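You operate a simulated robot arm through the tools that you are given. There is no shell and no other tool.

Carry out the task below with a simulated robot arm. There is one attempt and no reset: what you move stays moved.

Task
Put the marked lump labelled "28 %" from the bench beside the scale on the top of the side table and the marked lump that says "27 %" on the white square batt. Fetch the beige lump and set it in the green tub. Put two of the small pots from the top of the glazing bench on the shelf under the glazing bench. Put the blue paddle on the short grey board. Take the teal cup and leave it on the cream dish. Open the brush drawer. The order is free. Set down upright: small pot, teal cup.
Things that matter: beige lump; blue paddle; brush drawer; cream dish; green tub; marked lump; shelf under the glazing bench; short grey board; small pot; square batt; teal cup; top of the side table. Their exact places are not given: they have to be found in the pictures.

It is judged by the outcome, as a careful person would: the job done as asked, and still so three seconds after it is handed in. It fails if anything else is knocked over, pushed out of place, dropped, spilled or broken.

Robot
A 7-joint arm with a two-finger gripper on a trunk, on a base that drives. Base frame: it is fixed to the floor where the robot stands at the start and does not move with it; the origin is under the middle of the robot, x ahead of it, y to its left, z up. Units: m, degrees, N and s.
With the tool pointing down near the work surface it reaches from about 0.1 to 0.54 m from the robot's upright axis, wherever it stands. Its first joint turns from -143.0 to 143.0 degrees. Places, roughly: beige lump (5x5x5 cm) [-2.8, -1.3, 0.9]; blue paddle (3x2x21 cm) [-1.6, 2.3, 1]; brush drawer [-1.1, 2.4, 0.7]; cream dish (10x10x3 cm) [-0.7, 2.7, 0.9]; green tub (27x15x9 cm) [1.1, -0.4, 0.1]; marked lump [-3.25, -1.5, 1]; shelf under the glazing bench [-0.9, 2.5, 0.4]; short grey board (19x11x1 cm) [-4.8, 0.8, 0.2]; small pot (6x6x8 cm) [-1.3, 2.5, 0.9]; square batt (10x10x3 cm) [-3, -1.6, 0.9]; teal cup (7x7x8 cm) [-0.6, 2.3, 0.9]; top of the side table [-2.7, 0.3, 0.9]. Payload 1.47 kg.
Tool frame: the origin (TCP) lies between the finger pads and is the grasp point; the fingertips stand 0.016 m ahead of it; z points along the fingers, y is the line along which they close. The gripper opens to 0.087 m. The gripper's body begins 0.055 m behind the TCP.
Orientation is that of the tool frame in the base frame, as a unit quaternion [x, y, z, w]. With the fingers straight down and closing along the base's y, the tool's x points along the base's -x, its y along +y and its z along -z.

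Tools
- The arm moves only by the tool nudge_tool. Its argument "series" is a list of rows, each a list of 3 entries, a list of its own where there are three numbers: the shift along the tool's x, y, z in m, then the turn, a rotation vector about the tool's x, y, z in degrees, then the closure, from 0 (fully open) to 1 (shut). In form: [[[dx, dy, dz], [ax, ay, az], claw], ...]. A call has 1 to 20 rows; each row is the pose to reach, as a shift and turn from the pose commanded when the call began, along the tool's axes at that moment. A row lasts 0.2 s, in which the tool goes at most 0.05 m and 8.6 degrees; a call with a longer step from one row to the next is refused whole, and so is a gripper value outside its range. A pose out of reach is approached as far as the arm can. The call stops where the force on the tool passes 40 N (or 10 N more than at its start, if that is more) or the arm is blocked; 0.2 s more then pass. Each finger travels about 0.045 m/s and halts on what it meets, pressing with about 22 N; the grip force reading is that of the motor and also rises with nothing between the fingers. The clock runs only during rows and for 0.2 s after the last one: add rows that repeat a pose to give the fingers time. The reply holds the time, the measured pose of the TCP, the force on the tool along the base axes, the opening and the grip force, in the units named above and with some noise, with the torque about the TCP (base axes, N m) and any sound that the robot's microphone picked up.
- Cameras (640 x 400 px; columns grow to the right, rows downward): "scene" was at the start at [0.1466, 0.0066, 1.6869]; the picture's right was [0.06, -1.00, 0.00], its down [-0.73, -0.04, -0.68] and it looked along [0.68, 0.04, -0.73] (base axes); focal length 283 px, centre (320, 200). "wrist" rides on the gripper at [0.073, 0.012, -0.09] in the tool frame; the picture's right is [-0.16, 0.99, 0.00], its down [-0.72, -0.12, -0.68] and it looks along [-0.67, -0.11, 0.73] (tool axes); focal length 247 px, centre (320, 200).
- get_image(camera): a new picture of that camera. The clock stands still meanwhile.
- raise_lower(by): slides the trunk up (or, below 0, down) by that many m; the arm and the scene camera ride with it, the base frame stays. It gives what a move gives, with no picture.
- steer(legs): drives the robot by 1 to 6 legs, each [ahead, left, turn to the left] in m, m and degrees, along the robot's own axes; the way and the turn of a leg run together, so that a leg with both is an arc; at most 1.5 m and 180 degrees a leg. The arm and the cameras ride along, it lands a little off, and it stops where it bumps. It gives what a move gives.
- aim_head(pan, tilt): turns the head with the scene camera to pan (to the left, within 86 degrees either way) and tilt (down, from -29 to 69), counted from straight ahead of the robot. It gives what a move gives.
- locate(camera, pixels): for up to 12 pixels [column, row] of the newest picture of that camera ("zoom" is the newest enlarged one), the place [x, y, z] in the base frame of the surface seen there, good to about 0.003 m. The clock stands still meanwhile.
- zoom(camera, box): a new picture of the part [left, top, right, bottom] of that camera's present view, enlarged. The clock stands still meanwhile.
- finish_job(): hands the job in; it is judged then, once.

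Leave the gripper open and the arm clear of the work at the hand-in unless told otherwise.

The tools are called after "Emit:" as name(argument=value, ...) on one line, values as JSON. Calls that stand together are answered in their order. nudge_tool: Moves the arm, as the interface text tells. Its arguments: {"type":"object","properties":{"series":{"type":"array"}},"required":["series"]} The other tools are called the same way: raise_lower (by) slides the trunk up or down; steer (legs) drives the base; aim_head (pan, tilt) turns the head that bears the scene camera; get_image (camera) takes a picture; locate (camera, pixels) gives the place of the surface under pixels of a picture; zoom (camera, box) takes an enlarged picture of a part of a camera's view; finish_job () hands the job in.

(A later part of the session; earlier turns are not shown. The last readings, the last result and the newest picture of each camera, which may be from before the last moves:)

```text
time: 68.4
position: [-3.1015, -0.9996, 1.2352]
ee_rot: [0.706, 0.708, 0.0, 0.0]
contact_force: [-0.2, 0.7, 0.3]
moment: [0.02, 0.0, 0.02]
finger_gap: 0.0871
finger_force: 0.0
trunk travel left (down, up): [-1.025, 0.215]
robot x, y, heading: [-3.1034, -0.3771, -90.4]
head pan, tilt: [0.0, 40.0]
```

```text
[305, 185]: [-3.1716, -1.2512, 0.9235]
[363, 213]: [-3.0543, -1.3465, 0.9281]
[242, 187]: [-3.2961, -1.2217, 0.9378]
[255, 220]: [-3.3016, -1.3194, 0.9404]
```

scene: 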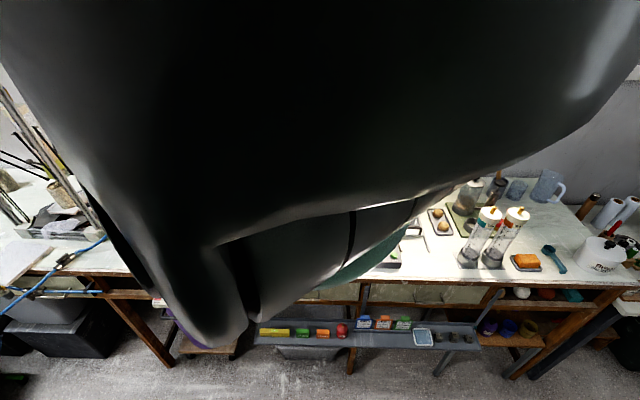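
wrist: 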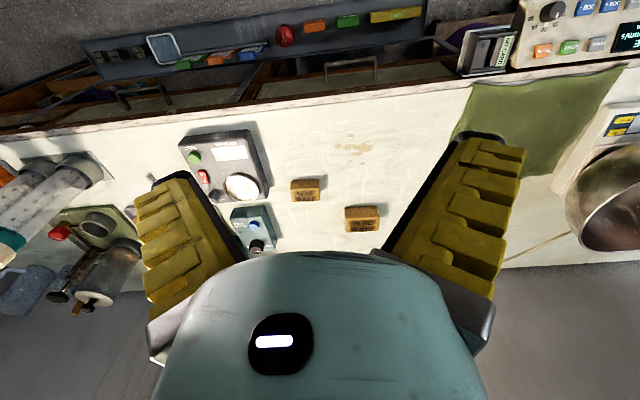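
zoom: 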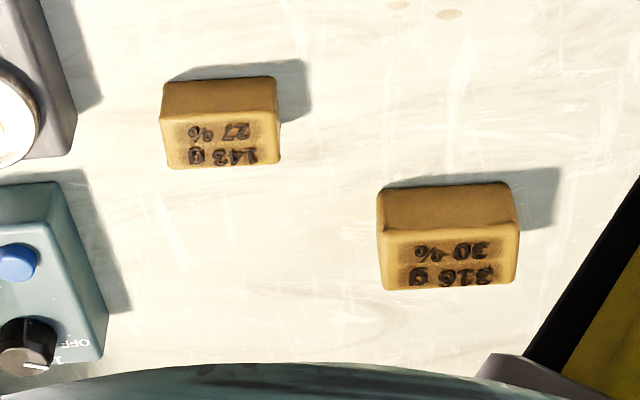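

Readings: the block at (−3.17,−1.25) says "143 g 27 %", the one at (−3.05,−1.35) says "316 g 30 %". I'll advance 0.28 m to see the far half of the bench.

Emit:
steer(legs=[[0.28, 0, 0]])

Emit:
get_image(camera="wrist")

Emit:
zoom(camera="wrist", box=[160, 60, 480, 260])

```text
time: 70.3
position: [-3.1037, -1.2752, 1.2344]
ee_rot: [0.707, 0.707, 0.0, 0.0]
contact_force: [-0.5, 0.3, 0.2]
moment: [0.02, 0.03, 0.01]
finger_gap: 0.087
finger_force: 0.0
trunk travel left (down, up): [-1.025, 0.215]
robot x, y, heading: [-3.1032, -0.6518, -90.5]
head pan, tilt: [0.0, 40.0]
```

```text
taken
```

wrist: 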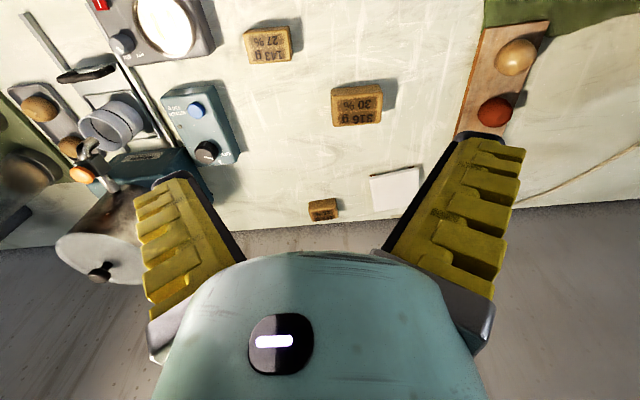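

```text
2.00 times, centred on (320, 160) of wrist
```

zoom: 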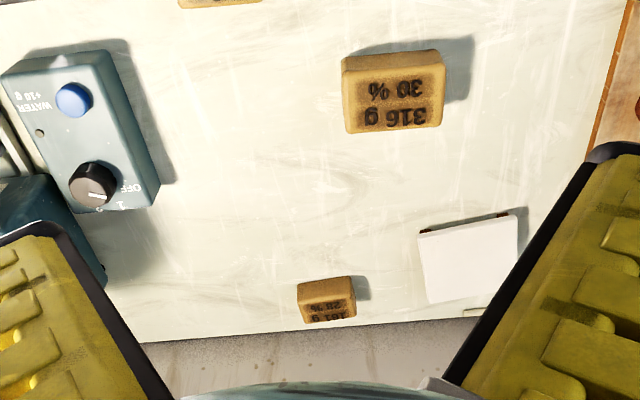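

A small block at (323,210) seems to say "28 %", and the white square batt is at (397,188). I'll zoom closer to read and measure.

Emit:
zoom(camera="wrist", box=[295, 185, 351, 220])

Emit:
locate(camera="zoom", pixels=[[300, 230], [320, 310], [210, 300], [450, 260]])

Emit:
zoom(camera="wrist", box=[350, 150, 446, 210])

Emit:
locate(camera="wrist", pixels=[[396, 190], [373, 178], [418, 169], [375, 209], [405, 211], [268, 38], [355, 96], [515, 55], [350, 180], [323, 204]])

```text
11.43 times, centred on (323, 202) of wrist
```

zoom: 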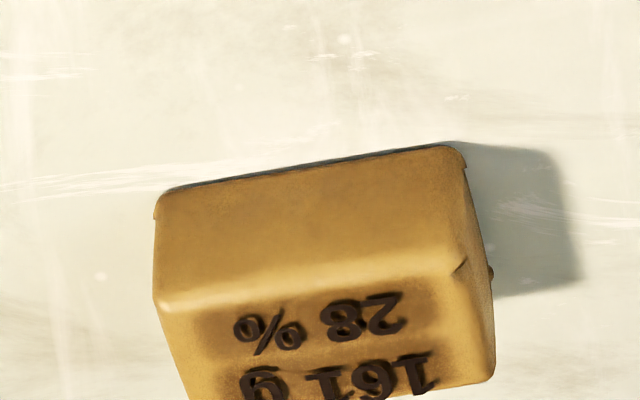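

```text
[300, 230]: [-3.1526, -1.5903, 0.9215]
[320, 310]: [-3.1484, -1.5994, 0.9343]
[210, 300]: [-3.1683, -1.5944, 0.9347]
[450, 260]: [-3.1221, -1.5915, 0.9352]
```

```text
6.67 times, centred on (398, 180) of wrist
```

zoom: 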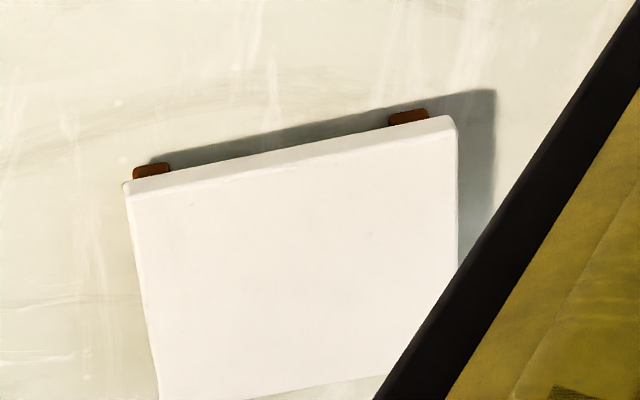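

```text
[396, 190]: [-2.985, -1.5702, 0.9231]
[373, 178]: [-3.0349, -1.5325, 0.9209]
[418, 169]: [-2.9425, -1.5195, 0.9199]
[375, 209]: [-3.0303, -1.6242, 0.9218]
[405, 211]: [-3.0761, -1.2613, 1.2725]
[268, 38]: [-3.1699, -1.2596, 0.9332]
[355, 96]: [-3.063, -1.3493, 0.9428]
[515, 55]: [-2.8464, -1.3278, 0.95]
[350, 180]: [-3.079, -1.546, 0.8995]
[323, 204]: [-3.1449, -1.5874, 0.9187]
```

The far block reads "161 g 28 %" at (−3.147, −1.60); the batt's top is at z≈0.922, centre (−2.985, −1.575). I'll test how the arm responds here by moving straight down a little (5 cm) to check the commanded frame.

Emit:
nudge_tool(series=[[[0, 0, 0], [0, 0, 0], 0], [[0, 0, 0.03], [0, 0, 0], 0], [[0, 0, 0.05], [0, 0, 0], 0], [[0, 0, 0.05], [0, 0, 0], 0]])

```text
time: 71.3
position: [-3.1021, -1.2765, 1.1836]
ee_rot: [0.708, 0.706, 0.0, 0.0]
contact_force: [0.7, -0.1, -0.7]
moment: [-0.01, -0.01, 0.0]
finger_gap: 0.0868
finger_force: 0.1
trunk travel left (down, up): [-1.025, 0.215]
robot x, y, heading: [-3.1035, -0.6497, -90.5]
head pan, tilt: [0.0, 40.0]
```

The move follows from the measured pose now. I'll test how far it can reach forward at this relative height.

Emit:
nudge_tool(series=[[[-0.04, 0, 0], [0, 0, 0], 0], [[-0.08, 0, 0], [0, 0, 0], 0], [[-0.12, 0, 0], [0, 0, 0], 0], [[-0.15, 0, 0], [0, 0, 0], 0], [[-0.15, 0, 0], [0, 0, 0], 0]])

```text
time: 72.5
position: [-3.1009, -1.3563, 1.1885]
ee_rot: [0.707, 0.707, 0.0, 0.0]
contact_force: [-0.2, 0.2, -0.3]
moment: [0.01, -0.02, 0.01]
finger_gap: 0.0871
finger_force: 0.0
out of reach, approached as far as the arm can: row 3, 4, 5
trunk travel left (down, up): [-1.025, 0.215]
robot x, y, heading: [-3.1053, -0.6544, -90.4]
head pan, tilt: [0.0, 40.0]
```

Reach is about 0.70 m. For the far items I need to get closer to the bench; I'll check the bench's front edge and under-rail for base clearance.

Emit:
aim_head(pan=0, tilt=50)

Emit:
get_image(camera="scene")

Emit:
locate(camera="scene", pixels=[[60, 300], [120, 330], [200, 380], [280, 380], [350, 330], [400, 330], [450, 330], [500, 330], [400, 280], [500, 280], [450, 380], [550, 330]])

```text
time: 73.3
position: [-3.1011, -1.3559, 1.1873]
ee_rot: [0.708, 0.707, 0.0, 0.001]
contact_force: [1.2, 0.2, 0.2]
moment: [0.0, 0.01, 0.0]
finger_gap: 0.0871
finger_force: 0.1
trunk travel left (down, up): [-1.025, 0.215]
robot x, y, heading: [-3.1017, -0.648, -90.4]
head pan, tilt: [0.0, 50.0]
```

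```text
taken
```

scene: 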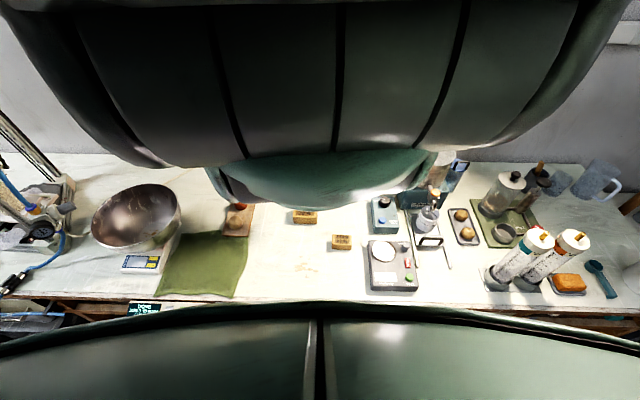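

```text
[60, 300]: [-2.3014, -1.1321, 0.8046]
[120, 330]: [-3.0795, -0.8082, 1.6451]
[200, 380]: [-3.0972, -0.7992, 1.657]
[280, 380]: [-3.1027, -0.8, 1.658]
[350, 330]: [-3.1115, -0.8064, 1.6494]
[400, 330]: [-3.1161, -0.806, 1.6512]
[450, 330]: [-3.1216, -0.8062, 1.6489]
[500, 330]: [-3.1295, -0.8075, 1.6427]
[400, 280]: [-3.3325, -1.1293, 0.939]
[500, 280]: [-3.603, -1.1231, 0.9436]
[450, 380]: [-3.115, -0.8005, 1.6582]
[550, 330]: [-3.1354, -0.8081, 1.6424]
```

With the arm stretched further the scene view opens up nicely. I'll zoom on the "27 %" and "28 %" blocks to measure their corners.

Emit:
zoom(camera="scene", box=[310, 225, 374, 265])

Emit:
locate(camera="zoom", pixels=[[220, 100], [420, 95], [430, 200], [215, 200], [320, 150], [320, 230], [310, 300]])

```text
10.00 times, centred on (342, 245) of scene
```

zoom: 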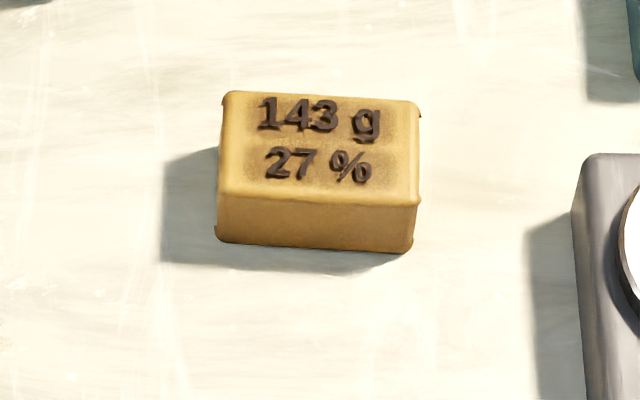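

```text
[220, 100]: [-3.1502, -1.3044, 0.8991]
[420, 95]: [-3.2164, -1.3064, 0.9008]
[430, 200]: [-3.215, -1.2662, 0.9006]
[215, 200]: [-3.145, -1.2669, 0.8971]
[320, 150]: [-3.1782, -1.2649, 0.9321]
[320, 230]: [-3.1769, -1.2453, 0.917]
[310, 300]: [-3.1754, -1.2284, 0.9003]
```

The "27 %" block: top centre ≈(−3.178, −1.265, 0.933), about 6×4×3.3 cm. I'll position the open gripper above it, then lower the trunk.

Emit:
nudge_tool(series=[[[0.035, -0.03, 0], [0, 0, 2], 0], [[0.07, -0.06, 0], [0, 0, 4], 0], [[0.091, -0.077, 0], [0, 0, 4], 0], [[0.091, -0.077, 0], [0, 0, 4], 0]])

Emit:
raise_lower(by=-0.2)

Emit:
get_image(camera="wrist")

Emit:
get_image(camera="scene")

```text
time: 74.3
position: [-3.1795, -1.2641, 1.1864]
ee_rot: [0.731, 0.682, 0.0, 0.0]
contact_force: [-0.4, 0.5, -0.1]
moment: [0.0, 0.02, 0.02]
finger_gap: 0.0871
finger_force: 0.0
trunk travel left (down, up): [-1.025, 0.215]
robot x, y, heading: [-3.0997, -0.6511, -90.7]
head pan, tilt: [0.0, 50.0]
```

```text
time: 76.4
position: [-3.1783, -1.2648, 0.987]
ee_rot: [0.73, 0.683, 0.0, 0.0]
contact_force: [-0.7, 0.1, -0.5]
moment: [0.01, 0.01, -0.04]
finger_gap: 0.087
finger_force: 0.1
trunk travel left (down, up): [-0.825, 0.415]
robot x, y, heading: [-3.103, -0.6516, -90.6]
head pan, tilt: [0.0, 50.0]
```

```text
taken
```

wrist: 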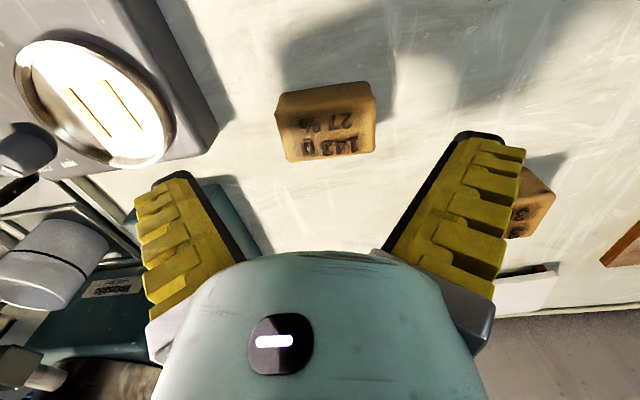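

```text
taken
```

scene: 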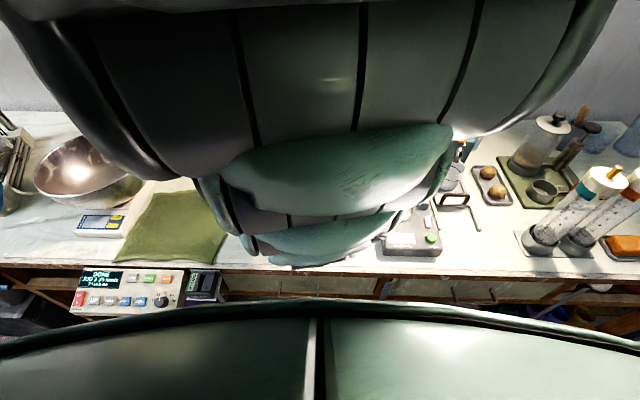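

The block is centred between the fingers (about 4 mm off). I'll descend 6 cm, close and lift.

Emit:
nudge_tool(series=[[[0, 0.004, 0.03], [0, 0, 0], 0], [[0, 0.004, 0.055], [0, 0, 0], 0], [[0, 0.004, 0.064], [0, 0, 0], 0], [[0, 0.004, 0.064], [0, 0, 0], 0.5], [[0, 0.004, 0.064], [0, 0, 0], 0.8], [[0, 0.004, 0.064], [0, 0, 0], 0.8], [[0, 0.004, 0.064], [0, 0, 0], 0.8], [[0, 0.004, 0.064], [0, 0, 0], 0.8]])

```text
time: 78.2
position: [-3.1753, -1.2654, 0.9225]
ee_rot: [0.731, 0.682, 0.0, 0.0]
contact_force: [1.3, 0.4, 0.0]
moment: [0.0, 0.01, -0.01]
finger_gap: 0.0637
finger_force: 22.1
trunk travel left (down, up): [-0.825, 0.415]
robot x, y, heading: [-3.1034, -0.6544, -90.6]
head pan, tilt: [0.0, 50.0]
```

Gripped (6.4 cm). I'll raise the trunk 10 cm, then shift the base 0.12 m left and 0.2 m ahead toward the batt.

Emit:
raise_lower(by=0.1)

Emit:
steer(legs=[[0, 0.12, 0], [0.18, 0, 0]])

Emit:
get_image(camera="scene")

Emit:
get_image(camera="wrist")

```text
time: 79.6
position: [-3.1748, -1.2655, 1.022]
ee_rot: [0.731, 0.682, 0.0, 0.0]
contact_force: [-0.3, -0.2, -0.2]
moment: [-0.01, -0.01, -0.01]
finger_gap: 0.0238
finger_force: 4.8
trunk travel left (down, up): [-0.925, 0.315]
robot x, y, heading: [-3.1004, -0.6519, -90.8]
head pan, tilt: [0.0, 50.0]
```

```text
time: 81.9
position: [-3.0593, -1.4454, 1.023]
ee_rot: [0.732, 0.681, 0.0, 0.0]
contact_force: [-1.0, 0.8, 0.3]
moment: [-0.03, 0.02, -0.02]
finger_gap: 0.0236
finger_force: 4.8
trunk travel left (down, up): [-0.925, 0.315]
robot x, y, heading: [-2.9864, -0.8327, -90.8]
head pan, tilt: [0.0, 50.0]
```

```text
taken
```

scene: 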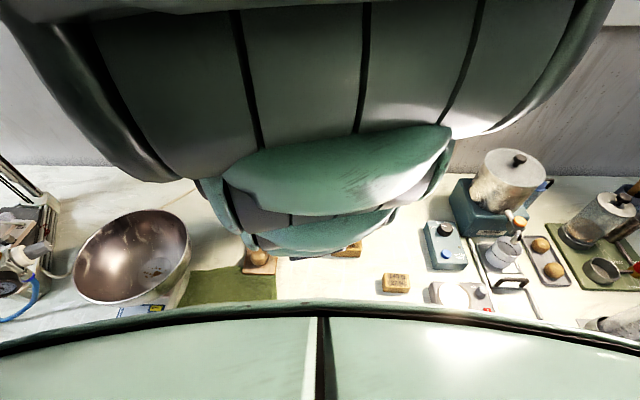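

```text
taken
```

wrist: 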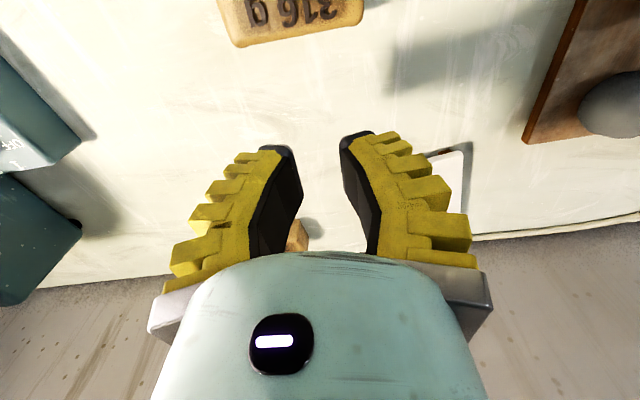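

The grip slipped: the gap is now only 2.4 cm and the "27 %" block is still on the bench at scene pixel (396,282). I'll look closely at it.

Emit:
zoom(camera="scene", box=[364, 262, 428, 302])

Emit:
locate(camera="zoom", pixels=[[320, 150], [320, 230], [200, 160], [440, 160], [320, 110], [320, 290]])

```text
10.00 times, centred on (396, 282) of scene
```

zoom: 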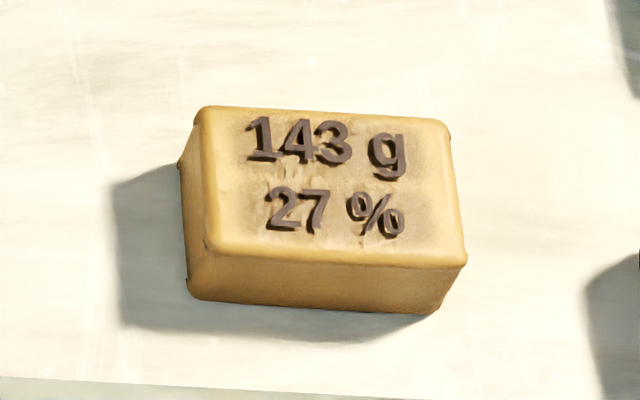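

```text
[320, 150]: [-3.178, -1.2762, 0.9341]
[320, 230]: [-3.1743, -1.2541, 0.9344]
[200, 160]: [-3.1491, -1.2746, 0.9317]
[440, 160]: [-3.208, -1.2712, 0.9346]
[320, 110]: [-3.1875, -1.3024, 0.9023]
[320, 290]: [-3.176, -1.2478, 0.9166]
```

The block is undisturbed at (−3.178, −1.268). I'll drive back, reopen, and grip again with full closure and a slightly lower hold, lifting with the arm.

Emit:
nudge_tool(series=[[[0, 0, 0], [0, 0, 0], 0.4], [[0, 0, 0], [0, 0, 0], 0], [[0, 0, 0], [0, 0, 0], 0], [[0, 0, 0], [0, 0, 0], 0]])

Emit:
steer(legs=[[-0.18, 0, 0], [0, -0.12, 0]])

Emit:
get_image(camera="wrist")

```text
time: 82.9
position: [-3.0578, -1.4448, 1.0226]
ee_rot: [0.731, 0.682, 0.0, 0.0]
contact_force: [0.0, 0.4, 0.5]
moment: [-0.02, -0.05, 0.0]
finger_gap: 0.0874
finger_force: 0.0
trunk travel left (down, up): [-0.925, 0.315]
robot x, y, heading: [-2.982, -0.8344, -90.4]
head pan, tilt: [0.0, 50.0]
```

```text
time: 85.3
position: [-3.178, -1.2648, 1.0228]
ee_rot: [0.732, 0.681, -0.001, 0.0]
contact_force: [-0.1, 0.5, -0.1]
moment: [-0.01, 0.0, 0.0]
finger_gap: 0.087
finger_force: 0.1
trunk travel left (down, up): [-0.925, 0.315]
robot x, y, heading: [-3.1061, -0.6546, -90.7]
head pan, tilt: [0.0, 50.0]
```

```text
taken
```

wrist: 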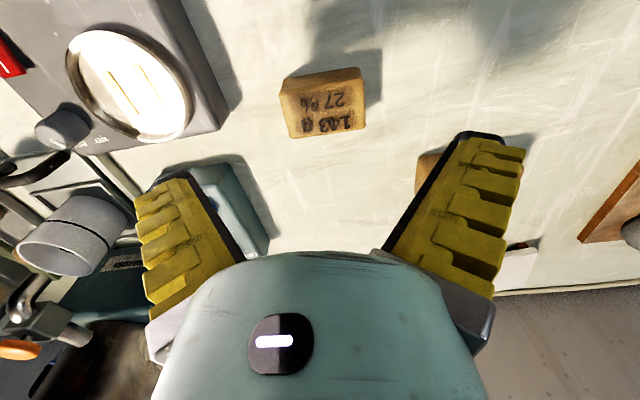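

Emit:
raise_lower(by=-0.07)

Emit:
nudge_tool(series=[[[0.003, 0.001, 0.02], [0, 0, 0], 0], [[0.003, 0.001, 0.034], [0, 0, 0], 0], [[0.003, 0.001, 0.034], [0, 0, 0], 0.2], [[0.003, 0.001, 0.034], [0, 0, 0], 0.6], [[0.003, 0.001, 0.034], [0, 0, 0], 1], [[0.003, 0.001, 0.034], [0, 0, 0], 1], [[0.003, 0.001, 0.034], [0, 0, 0], 1], [[0.003, 0.001, 0.034], [0, 0, 0], 1], [[0.003, 0.001, 0.034], [0, 0, 0], 1]])

Emit:
get_image(camera="wrist")

```text
time: 86.3
position: [-3.177, -1.2654, 0.9516]
ee_rot: [0.732, 0.681, 0.0, 0.0]
contact_force: [-0.4, 0.8, 0.5]
moment: [-0.01, 0.01, 0.04]
finger_gap: 0.0869
finger_force: 0.0
trunk travel left (down, up): [-0.855, 0.385]
robot x, y, heading: [-3.1013, -0.6526, -90.6]
head pan, tilt: [0.0, 50.0]
```

```text
time: 88.3
position: [-3.1765, -1.2616, 0.9183]
ee_rot: [0.732, 0.681, 0.0, 0.0]
contact_force: [-0.1, 0.4, -0.7]
moment: [0.0, 0.0, -0.01]
finger_gap: 0.0652
finger_force: 21.7
trunk travel left (down, up): [-0.855, 0.385]
robot x, y, heading: [-3.102, -0.6496, -90.9]
head pan, tilt: [0.0, 50.0]
```

```text
taken
```

wrist: 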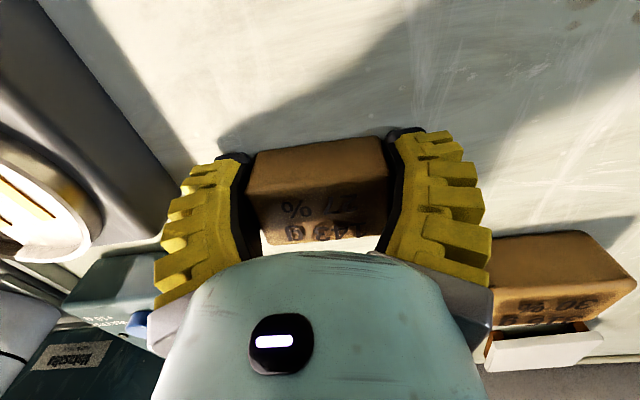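

The block is gripped at 6.5 cm gap. I'll lift slowly with the arm and check it stays.

Emit:
nudge_tool(series=[[[0, 0, -0.01], [0, 0, 0], 1], [[0, 0, -0.02], [0, 0, 0], 1], [[0, 0, -0.035], [0, 0, 0], 1], [[0, 0, -0.05], [0, 0, 0], 1], [[0, 0, -0.07], [0, 0, 0], 1], [[0, 0, -0.08], [0, 0, 0], 1]])

Emit:
get_image(camera="wrist")

```text
time: 89.7
position: [-3.1764, -1.2617, 0.9981]
ee_rot: [0.733, 0.681, 0.0, 0.001]
contact_force: [0.4, 0.6, -0.6]
moment: [0.01, -0.01, -0.05]
finger_gap: 0.0654
finger_force: 22.3
trunk travel left (down, up): [-0.855, 0.385]
robot x, y, heading: [-3.0983, -0.6513, -90.9]
head pan, tilt: [0.0, 50.0]
```

```text
taken
```

wrist: 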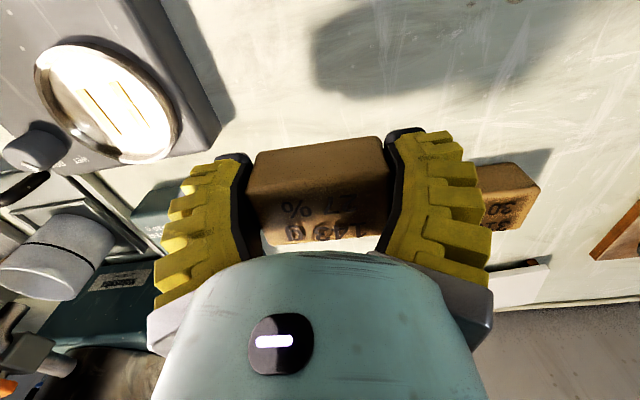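

Held securely. Now drive 0.16 m left and 0.23 m ahead toward the batt.

Emit:
steer(legs=[[0, 0.16, 0], [0.23, 0, 0]])

Emit:
get_image(camera="wrist")

Emit:
locate(camera="wrist", pixels=[[430, 190], [440, 160], [470, 130], [300, 235], [330, 180]])

```text
time: 92.5
position: [-3.0199, -1.4945, 0.9979]
ee_rot: [0.733, 0.681, 0.0, 0.0]
contact_force: [-0.2, -1.7, -1.2]
moment: [-0.01, -0.04, 0.01]
finger_gap: 0.0653
finger_force: 22.0
trunk travel left (down, up): [-0.855, 0.385]
robot x, y, heading: [-2.9456, -0.8843, -90.4]
head pan, tilt: [0.0, 50.0]
```

```text
taken
```

wrist: 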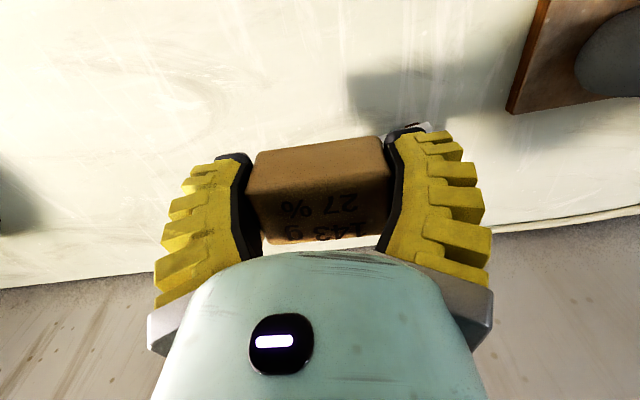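

```text
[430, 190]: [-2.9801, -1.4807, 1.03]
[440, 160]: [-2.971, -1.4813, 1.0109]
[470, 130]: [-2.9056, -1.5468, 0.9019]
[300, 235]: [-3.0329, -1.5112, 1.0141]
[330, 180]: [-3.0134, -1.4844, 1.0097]
```

Next: move over the batt centre (−2.985, −1.572), and lower to just above its top.

Emit:
nudge_tool(series=[[[-0.025, 0.014, 0], [0, 0, 0], 1], [[-0.05, 0.028, 0], [0, 0, 0], 1], [[-0.0746, 0.0407, 0], [0, 0, 0], 1], [[-0.0746, 0.0407, 0], [0, 0, 0], 1]])

Emit:
get_image(camera="wrist")

```text
time: 93.5
position: [-2.9857, -1.5749, 0.9998]
ee_rot: [0.733, 0.68, -0.001, 0.0]
contact_force: [-0.3, -0.4, -1.1]
moment: [0.02, 0.0, 0.03]
finger_gap: 0.0651
finger_force: 22.2
trunk travel left (down, up): [-0.855, 0.385]
robot x, y, heading: [-2.9422, -0.8848, -90.6]
head pan, tilt: [0.0, 50.0]
```

```text
taken
```

wrist: 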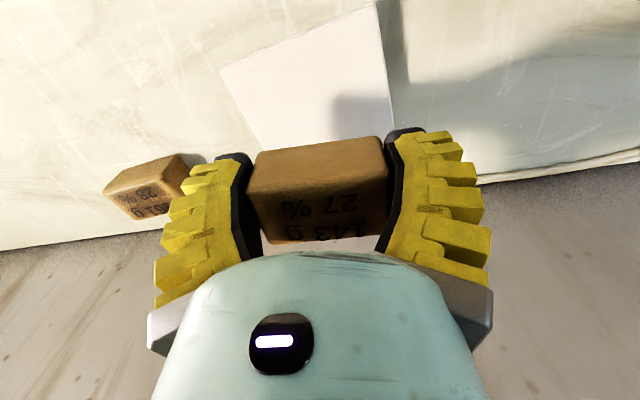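

Over the batt. Lower, then release and rise.

Emit:
nudge_tool(series=[[[0, 0, 0.02], [0, 0, 0], 1], [[0, 0, 0.04], [0, 0, 0], 1], [[0, 0, 0.05], [0, 0, 0], 1], [[0, 0, 0.055], [0, 0, 0], 1], [[0, 0, 0.055], [0, 0, 0], 1]])

Emit:
get_image(camera="wrist")

```text
time: 94.7
position: [-2.9869, -1.5547, 0.9637]
ee_rot: [0.733, 0.68, -0.001, 0.0]
contact_force: [0.1, -0.4, -1.1]
moment: [0.02, 0.0, 0.01]
finger_gap: 0.0647
finger_force: 21.8
out of reach, approached as far as the arm can: row 1, 2, 3, 4, 5
trunk travel left (down, up): [-0.855, 0.385]
robot x, y, heading: [-2.9464, -0.8861, -90.8]
head pan, tilt: [0.0, 50.0]
```

```text
taken
```

wrist: 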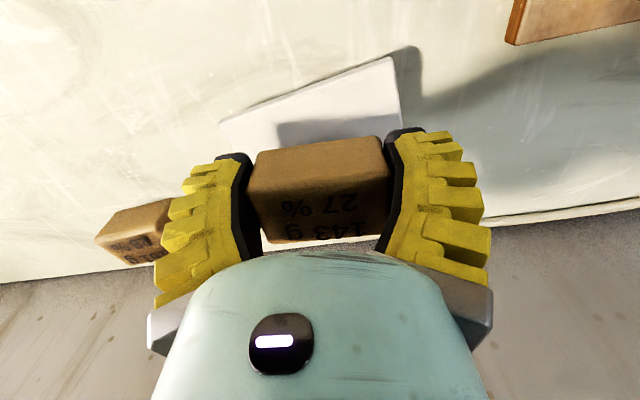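

Out of arm reach when going down, so I'll drive 2 cm ahead and lower with the trunk.

Emit:
steer(legs=[[0.02, 0, 0]])

Emit:
raise_lower(by=-0.021)

Emit:
get_image(camera="wrist")

```text
time: 95.5
position: [-2.987, -1.5749, 0.9637]
ee_rot: [0.733, 0.68, 0.0, -0.001]
contact_force: [0.5, 0.0, -1.8]
moment: [0.04, -0.01, 0.0]
finger_gap: 0.0647
finger_force: 22.1
trunk travel left (down, up): [-0.855, 0.385]
robot x, y, heading: [-2.9443, -0.9066, -90.8]
head pan, tilt: [0.0, 50.0]
```

```text
time: 96.2
position: [-2.9882, -1.5752, 0.9422]
ee_rot: [0.733, 0.681, 0.0, 0.0]
contact_force: [-0.2, -0.5, -0.6]
moment: [0.0, 0.01, 0.0]
finger_gap: 0.065
finger_force: 22.3
trunk travel left (down, up): [-0.834, 0.406]
robot x, y, heading: [-2.945, -0.9047, -90.9]
head pan, tilt: [0.0, 50.0]
```

```text
taken
```

wrist: 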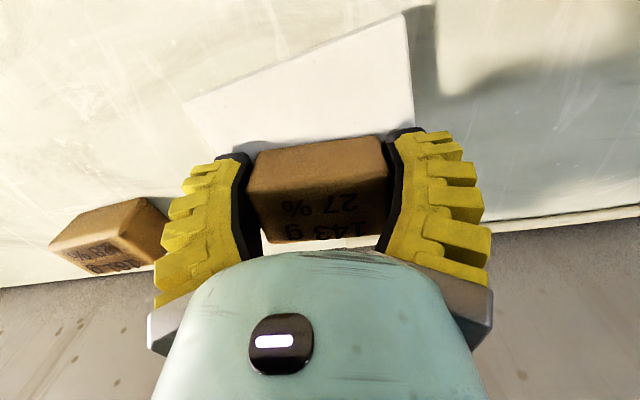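

The block hovers about 2 mm above the batt. Lower 3 mm and release.

Emit:
raise_lower(by=-0.003)

Emit:
nudge_tool(series=[[[0, 0, 0], [0, 0, 0], 0.2], [[0, 0, 0], [0, 0, 0], 0], [[0, 0, 0], [0, 0, 0], 0], [[0, 0, 0], [0, 0, 0], 0]])

Emit:
raise_lower(by=0.12)

Emit:
get_image(camera="wrist")

```text
time: 96.7
position: [-2.9875, -1.5767, 0.9406]
ee_rot: [0.733, 0.68, 0.0, 0.001]
contact_force: [1.4, 8.2, 17.9]
moment: [0.02, 0.04, -0.01]
finger_gap: 0.0649
finger_force: 22.2
trunk travel left (down, up): [-0.831, 0.409]
robot x, y, heading: [-2.9468, -0.902, -90.9]
head pan, tilt: [0.0, 50.0]
```

```text
time: 97.7
position: [-2.987, -1.5739, 0.9387]
ee_rot: [0.733, 0.68, 0.0, 0.0]
contact_force: [0.7, 0.4, -0.2]
moment: [0.0, 0.04, -0.01]
finger_gap: 0.0869
finger_force: 0.0
trunk travel left (down, up): [-0.831, 0.409]
robot x, y, heading: [-2.9462, -0.905, -90.9]
head pan, tilt: [0.0, 50.0]
```

```text
time: 99.2
position: [-2.9875, -1.5749, 1.0586]
ee_rot: [0.733, 0.68, 0.0, 0.0]
contact_force: [-0.3, -1.1, 0.3]
moment: [0.0, 0.03, 0.0]
finger_gap: 0.0872
finger_force: 0.0
trunk travel left (down, up): [-0.951, 0.289]
robot x, y, heading: [-2.9451, -0.9055, -90.8]
head pan, tilt: [0.0, 50.0]
```

```text
taken
```

wrist: 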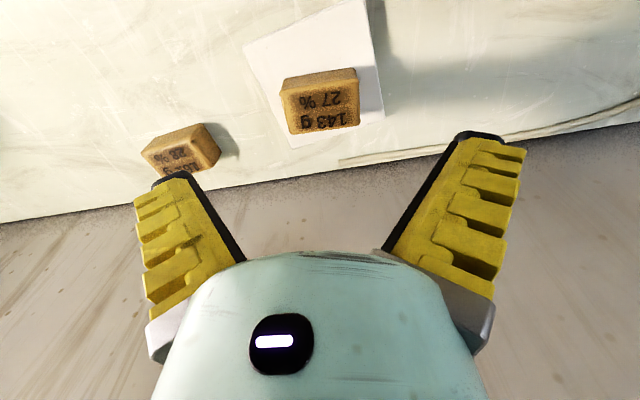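

The "27 %" block sits well on the batt. Next: the "28 %" block; shift 0.155 m right and inspect from above.

Emit:
steer(legs=[[0, -0.155, 0]])

Emit:
nudge_tool(series=[[[0, 0, -0.03], [0, 0, 0], 0], [[-0.02, 0, -0.05], [0, 0, 0], 0], [[-0.02, 0, -0.05], [0, 0, 0], 0]])

Emit:
get_image(camera="wrist")

```text
time: 100.6
position: [-3.1413, -1.5733, 1.059]
ee_rot: [0.733, 0.68, 0.0, 0.0]
contact_force: [0.0, 0.3, 0.1]
moment: [0.01, -0.01, 0.0]
finger_gap: 0.087
finger_force: 0.0
trunk travel left (down, up): [-0.951, 0.289]
robot x, y, heading: [-3.0997, -0.9003, -90.5]
head pan, tilt: [0.0, 50.0]
```

```text
time: 101.4
position: [-3.1436, -1.5925, 1.1089]
ee_rot: [0.732, 0.681, 0.0, 0.0]
contact_force: [-0.1, 0.1, -0.2]
moment: [-0.01, 0.01, -0.01]
finger_gap: 0.0872
finger_force: 0.1
trunk travel left (down, up): [-0.951, 0.289]
robot x, y, heading: [-3.1037, -0.8992, -90.8]
head pan, tilt: [0.0, 50.0]
```

```text
taken
```

wrist: 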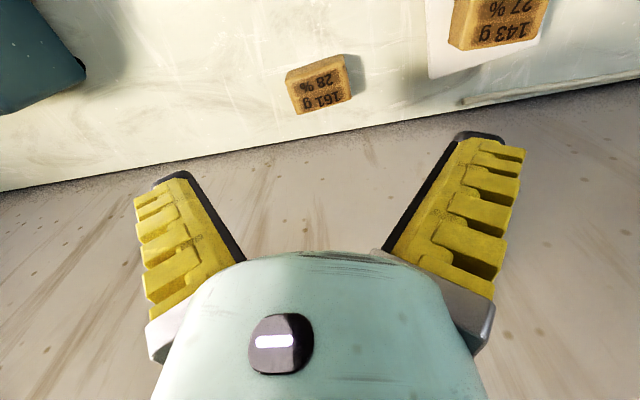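

Emit:
zoom(camera="wrist", box=[270, 40, 366, 100])

Emit:
locate(camera="zoom", pixels=[[300, 330], [300, 390], [150, 350], [510, 290], [110, 250], [490, 110]])

Emit:
locate(camera="wrist", pixels=[[320, 88], [320, 103], [292, 95], [347, 77], [300, 112], [350, 98], [320, 140], [300, 220], [320, 125]])

```text
6.67 times, centred on (318, 70) of wrist
```

zoom: 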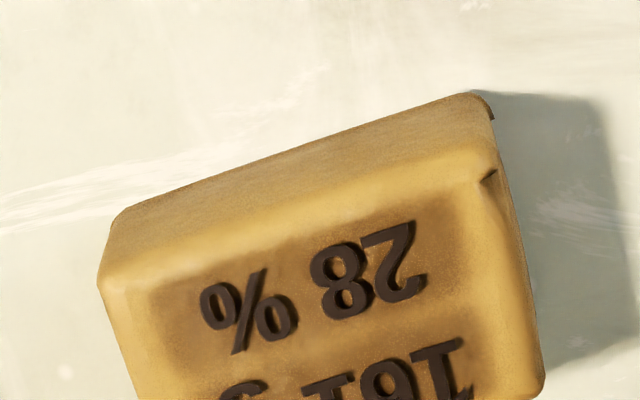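

```text
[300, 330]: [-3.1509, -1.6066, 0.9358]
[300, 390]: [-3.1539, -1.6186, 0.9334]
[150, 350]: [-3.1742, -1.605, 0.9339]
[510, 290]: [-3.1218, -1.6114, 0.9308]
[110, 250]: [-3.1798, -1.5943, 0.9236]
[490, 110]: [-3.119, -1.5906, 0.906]
```

```text
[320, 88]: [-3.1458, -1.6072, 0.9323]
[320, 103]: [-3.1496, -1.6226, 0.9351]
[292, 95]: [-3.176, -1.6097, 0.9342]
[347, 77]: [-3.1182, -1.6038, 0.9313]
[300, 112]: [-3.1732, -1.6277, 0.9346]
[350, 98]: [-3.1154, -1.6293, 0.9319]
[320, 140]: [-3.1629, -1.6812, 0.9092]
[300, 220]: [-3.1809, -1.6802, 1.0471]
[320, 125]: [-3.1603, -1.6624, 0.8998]
```

Emit:
zoom(camera="wrist", box=[270, 50, 366, 120])

Emit:
locate(camera="zoom", pixels=[[120, 215], [470, 125], [190, 410], [525, 320], [165, 320], [500, 220]])

```text
5.71 times, centred on (318, 85) of wrist
```

zoom: 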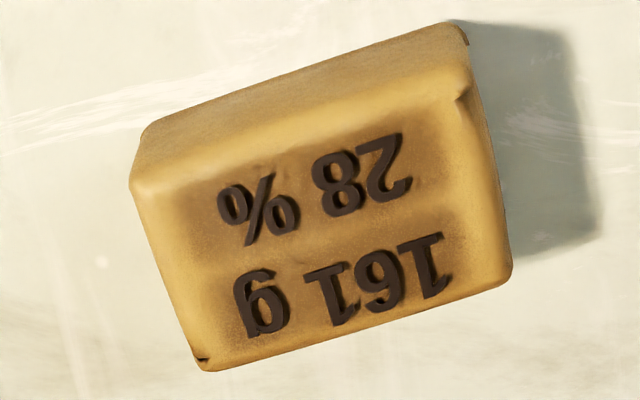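

```text
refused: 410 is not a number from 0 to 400
```

Emit:
locate(camera="zoom", pixels=[[145, 190], [450, 90], [215, 355], [495, 270], [320, 200], [175, 270], [475, 180]])

```text
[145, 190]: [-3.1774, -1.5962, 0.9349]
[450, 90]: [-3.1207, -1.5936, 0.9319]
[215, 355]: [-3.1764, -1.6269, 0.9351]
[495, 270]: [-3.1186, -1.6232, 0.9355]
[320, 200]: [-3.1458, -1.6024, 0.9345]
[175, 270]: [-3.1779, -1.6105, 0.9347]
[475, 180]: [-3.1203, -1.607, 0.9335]
```

The "28 %" block centre is (−3.148, −1.610), rotated ~+3.6°. I'll drive 1.8 cm ahead, turn the tool −8° about its z, and shift slightly.

Emit:
steer(legs=[[0.018, 0, 0]])

Emit:
nudge_tool(series=[[[0, -0.004, 0], [0, 0, -4], 0], [[0, -0.004, 0], [0, 0, -8], 0], [[0, -0.004, 0], [0, 0, -8], 0]])

Emit:
raise_lower(by=-0.14)

Emit:
get_image(camera="wrist")

```text
time: 102.2
position: [-3.1438, -1.6103, 1.1087]
ee_rot: [0.733, 0.681, 0.0, 0.0]
contact_force: [-0.2, 0.5, 0.9]
moment: [-0.02, -0.02, -0.02]
finger_gap: 0.0871
finger_force: 0.0
trunk travel left (down, up): [-0.951, 0.289]
robot x, y, heading: [-3.0973, -0.9186, -90.6]
head pan, tilt: [0.0, 50.0]
```

```text
time: 103.0
position: [-3.1492, -1.6109, 1.1099]
ee_rot: [0.683, 0.731, 0.001, 0.0]
contact_force: [-0.4, -0.3, -0.9]
moment: [-0.01, -0.03, -0.02]
finger_gap: 0.0868
finger_force: 0.1
trunk travel left (down, up): [-0.951, 0.289]
robot x, y, heading: [-3.0996, -0.9184, -90.6]
head pan, tilt: [0.0, 50.0]
```

```text
time: 104.6
position: [-3.1462, -1.6106, 0.969]
ee_rot: [0.683, 0.731, 0.0, 0.0]
contact_force: [-0.3, 0.5, -0.5]
moment: [-0.03, 0.0, -0.01]
finger_gap: 0.0872
finger_force: 0.1
trunk travel left (down, up): [-0.811, 0.429]
robot x, y, heading: [-3.0996, -0.9192, -90.9]
head pan, tilt: [0.0, 50.0]
```

```text
taken
```

wrist: 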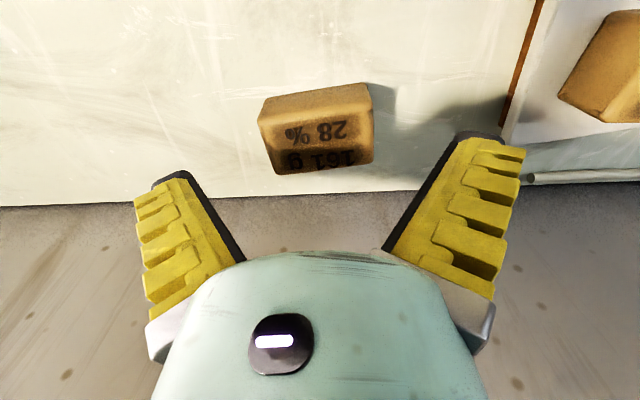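

Aligned. Lower 5 cm and grip.

Emit:
raise_lower(by=-0.05)

Emit:
nudge_tool(series=[[[0, 0, 0], [0, 0, 0], 0.2], [[0, 0, 0], [0, 0, 0], 0.6], [[0, 0, 0], [0, 0, 0], 1], [[0, 0, 0], [0, 0, 0], 1], [[0, 0, 0], [0, 0, 0], 1], [[0, 0, 0], [0, 0, 0], 1], [[0, 0, 0], [0, 0, 0], 1]])

Emit:
raise_lower(by=0.05)

Emit:
get_image(camera="wrist")

```text
time: 105.6
position: [-3.1479, -1.6107, 0.9195]
ee_rot: [0.684, 0.73, 0.0, 0.0]
contact_force: [-0.1, -0.8, 1.2]
moment: [0.01, -0.02, -0.02]
finger_gap: 0.087
finger_force: 0.1
trunk travel left (down, up): [-0.761, 0.479]
robot x, y, heading: [-3.1014, -0.9197, -90.7]
head pan, tilt: [0.0, 50.0]
```

```text
time: 107.2
position: [-3.1477, -1.6104, 0.9189]
ee_rot: [0.683, 0.73, -0.001, 0.001]
contact_force: [-0.6, -0.3, -0.4]
moment: [0.03, 0.0, -0.02]
finger_gap: 0.0687
finger_force: 22.2
trunk travel left (down, up): [-0.761, 0.479]
robot x, y, heading: [-3.0985, -0.9213, -90.5]
head pan, tilt: [0.0, 50.0]
```

```text
time: 108.1
position: [-3.1484, -1.6104, 0.9681]
ee_rot: [0.683, 0.73, 0.001, -0.001]
contact_force: [0.2, -1.7, -1.1]
moment: [0.0, 0.02, 0.0]
finger_gap: 0.0687
finger_force: 21.7
trunk travel left (down, up): [-0.811, 0.429]
robot x, y, heading: [-3.0981, -0.92, -90.7]
head pan, tilt: [0.0, 50.0]
```

```text
taken
```

wrist: 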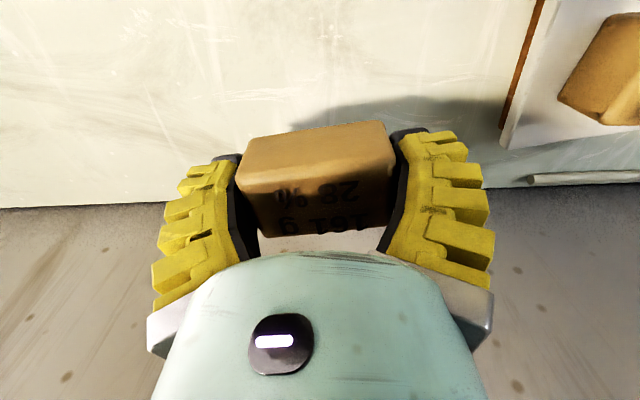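

Held. Raise the trunk, back off 0.5 m, and turn left toward the side table to look.

Emit:
raise_lower(by=0.3)

Emit:
steer(legs=[[-0.42, 0, 0], [0, 0, 90], [0, 0, 60]])

Emit:
get_image(camera="scene")

Emit:
get_image(camera="wrist")

```text
time: 110.9
position: [-3.1479, -1.6016, 1.2577]
ee_rot: [0.684, 0.729, 0.007, -0.005]
contact_force: [0.5, 3.2, -9.4]
moment: [0.15, 0.16, 0.06]
finger_gap: 0.0686
finger_force: 22.0
trunk travel left (down, up): [-1.106, 0.134]
robot x, y, heading: [-3.1015, -0.9187, -90.6]
head pan, tilt: [0.0, 50.0]
stopped: the force on the tool passed its limit at 59 N (the readings are from after the stop); the commanded pose is now the measured one
```

```text
time: 119.9
position: [-2.689, 0.0593, 1.2609]
ee_rot: [-0.513, 0.859, -0.002, -0.006]
contact_force: [-0.7, -0.6, -1.2]
moment: [-0.01, -0.03, 0.0]
finger_gap: 0.0684
finger_force: 22.1
trunk travel left (down, up): [-1.106, 0.134]
robot x, y, heading: [-3.0935, -0.495, 57.1]
head pan, tilt: [0.0, 50.0]
```

```text
taken
```

scene: 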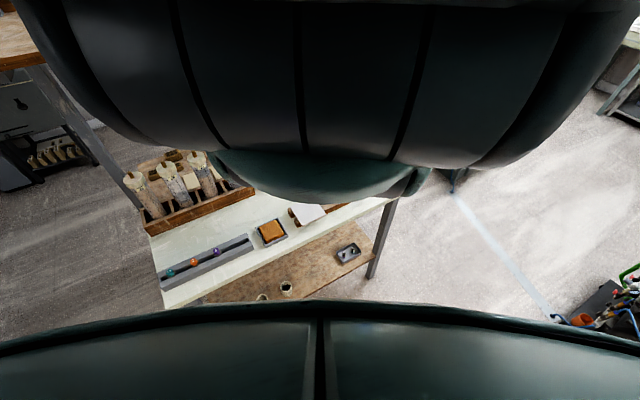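

```text
taken
```

wrist: 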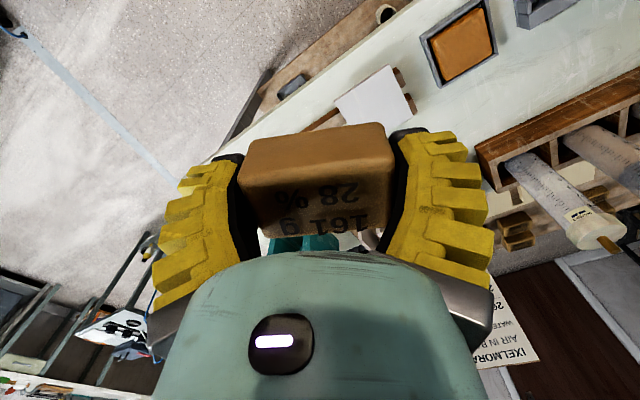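

The lift met something overhead near the wall (force limit), and I'll check that area later. Now on the side table I see a tray with sponge, a white square object and a rail; I need to find the scale. Zooming in.

Emit:
zoom(camera="scene", box=[120, 130, 440, 310])

Emit:
locate(camera="scene", pixels=[[160, 300], [155, 240], [270, 235], [305, 212], [385, 200], [210, 230], [230, 255], [245, 215], [340, 205], [380, 270]])

Emit:
locate(camera="wrist", pixels=[[375, 95], [460, 45], [260, 90], [400, 80], [300, 130], [300, 243], [520, 60]])

```text
2.00 times, centred on (280, 220) of scene
```

zoom: 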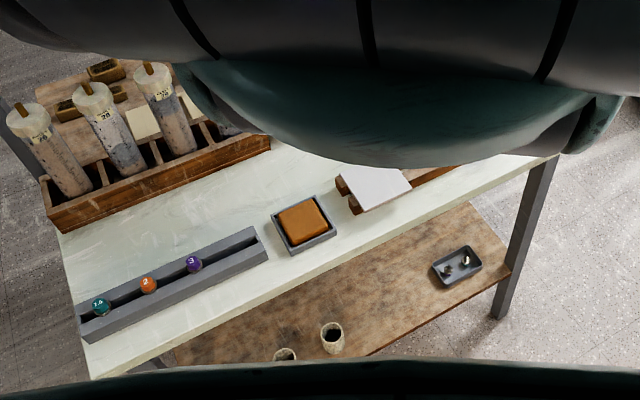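

```text
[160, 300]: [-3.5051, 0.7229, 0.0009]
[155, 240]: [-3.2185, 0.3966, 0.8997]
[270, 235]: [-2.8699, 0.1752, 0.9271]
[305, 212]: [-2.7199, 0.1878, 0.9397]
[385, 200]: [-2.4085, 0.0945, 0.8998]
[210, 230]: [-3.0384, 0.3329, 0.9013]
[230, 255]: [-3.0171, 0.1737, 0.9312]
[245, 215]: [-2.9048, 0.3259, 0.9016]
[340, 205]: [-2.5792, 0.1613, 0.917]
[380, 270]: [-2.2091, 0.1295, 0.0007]
```

```text
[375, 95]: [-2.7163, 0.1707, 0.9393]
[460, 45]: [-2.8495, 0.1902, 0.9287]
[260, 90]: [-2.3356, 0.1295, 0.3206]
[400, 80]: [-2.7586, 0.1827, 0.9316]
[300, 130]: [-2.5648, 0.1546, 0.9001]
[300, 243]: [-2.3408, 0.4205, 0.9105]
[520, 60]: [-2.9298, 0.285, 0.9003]
```

The table top is at z≈0.90, x −3.25…−2.35, y 0.08…0.75. The arm hides its far right. I'll back off slightly and turn 33° left to see the rest.

Emit:
steer(legs=[[-0.15, 0, 0], [0, 0, 33]])

Emit:
get_image(camera="scene")

Emit:
zoom(camera="scene", box=[320, 130, 640, 330])

```text
time: 122.8
position: [-3.133, 0.0627, 1.261]
ee_rot: [0.732, -0.681, 0.003, 0.004]
contact_force: [0.6, 0.6, -1.8]
moment: [-0.01, 0.01, -0.02]
finger_gap: 0.0683
finger_force: 21.7
trunk travel left (down, up): [-1.106, 0.134]
robot x, y, heading: [-3.1743, -0.6228, 89.7]
head pan, tilt: [0.0, 50.0]
```

```text
taken
```

scene: 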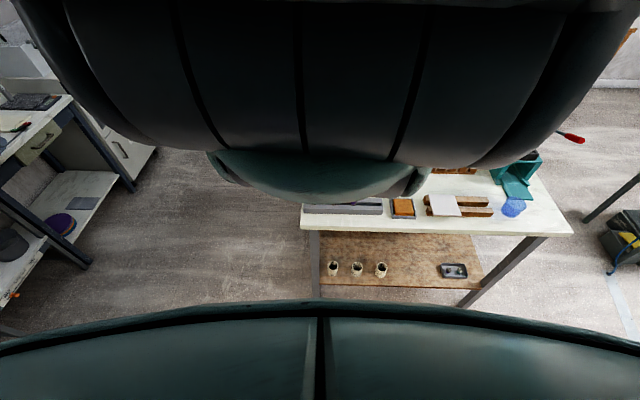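

```text
2.00 times, centred on (480, 230) of scene
```

zoom: 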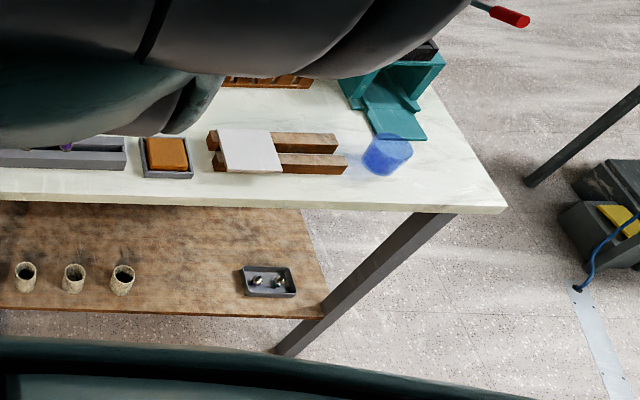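

No scale on this table; the scale is on the lump bench, so the sentence's destination is the side table's top. A free area lies around scene pixel (465,182). I'll measure around it.

Emit:
locate(camera="scene", pixels=[[465, 182], [450, 180], [440, 183], [480, 180], [425, 190], [453, 171], [495, 180], [440, 196], [510, 195], [530, 220], [305, 225]])

```text
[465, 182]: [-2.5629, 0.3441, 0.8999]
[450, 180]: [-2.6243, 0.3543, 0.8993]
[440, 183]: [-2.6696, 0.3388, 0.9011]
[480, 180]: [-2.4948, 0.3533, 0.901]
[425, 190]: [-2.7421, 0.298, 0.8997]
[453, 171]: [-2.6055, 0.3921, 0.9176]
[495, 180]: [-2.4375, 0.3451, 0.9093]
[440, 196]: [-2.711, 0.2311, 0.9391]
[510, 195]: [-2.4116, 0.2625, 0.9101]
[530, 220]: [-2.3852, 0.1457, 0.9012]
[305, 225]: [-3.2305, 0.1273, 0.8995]
```

I'll place it at the free spot (−2.87, 0.30) between the sponge tray and the bottle rack. Drive right 0.263 and ahead 0.237, then check.

Emit:
steer(legs=[[0, -0.263, 0], [0.237, 0, 0]])

Emit:
raise_lower(by=-0.2)

Emit:
get_image(camera="wrist")

Emit:
locate(camera="wrist", pixels=[[320, 50], [320, 90], [320, 110], [200, 120], [450, 110], [210, 60], [440, 60]])

```text
time: 126.0
position: [-2.8686, 0.2937, 1.2596]
ee_rot: [0.732, -0.681, 0.003, 0.003]
contact_force: [-0.1, 0.5, -1.1]
moment: [0.01, -0.01, -0.03]
finger_gap: 0.0682
finger_force: 22.1
trunk travel left (down, up): [-1.106, 0.134]
robot x, y, heading: [-2.9084, -0.391, 89.5]
head pan, tilt: [0.0, 50.0]
```

```text
time: 128.2
position: [-2.8692, 0.2942, 1.0606]
ee_rot: [0.732, -0.681, 0.004, 0.004]
contact_force: [-1.1, -0.1, -1.6]
moment: [0.02, 0.02, 0.0]
finger_gap: 0.0681
finger_force: 21.6
trunk travel left (down, up): [-0.906, 0.334]
robot x, y, heading: [-2.9099, -0.3958, 89.5]
head pan, tilt: [0.0, 50.0]
```

```text
taken
```

wrist: 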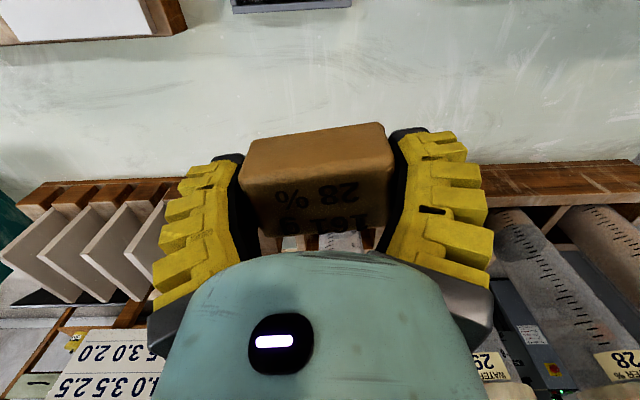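

```text
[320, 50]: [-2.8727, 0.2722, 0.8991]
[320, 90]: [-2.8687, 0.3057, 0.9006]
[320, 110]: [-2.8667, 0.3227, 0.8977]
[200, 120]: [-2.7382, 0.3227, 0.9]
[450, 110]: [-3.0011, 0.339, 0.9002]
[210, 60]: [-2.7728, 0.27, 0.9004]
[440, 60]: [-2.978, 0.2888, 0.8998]
```

Spot is clear. Lower to the table top.

Emit:
raise_lower(by=-0.136)

Emit:
raise_lower(by=-0.004)

```text
time: 129.8
position: [-2.8686, 0.2956, 0.9239]
ee_rot: [0.732, -0.682, 0.002, 0.003]
contact_force: [-0.5, -0.1, -2.0]
moment: [-0.02, -0.02, -0.04]
finger_gap: 0.068
finger_force: 22.0
trunk travel left (down, up): [-0.77, 0.47]
robot x, y, heading: [-2.9138, -0.3967, 89.4]
head pan, tilt: [0.0, 50.0]
```

```text
time: 130.4
position: [-2.8689, 0.2943, 0.9208]
ee_rot: [0.732, -0.682, 0.004, 0.004]
contact_force: [-0.6, -0.1, -1.0]
moment: [0.0, 0.0, 0.02]
finger_gap: 0.0679
finger_force: 22.2
trunk travel left (down, up): [-0.766, 0.474]
robot x, y, heading: [-2.9112, -0.391, 89.8]
head pan, tilt: [0.0, 50.0]
```

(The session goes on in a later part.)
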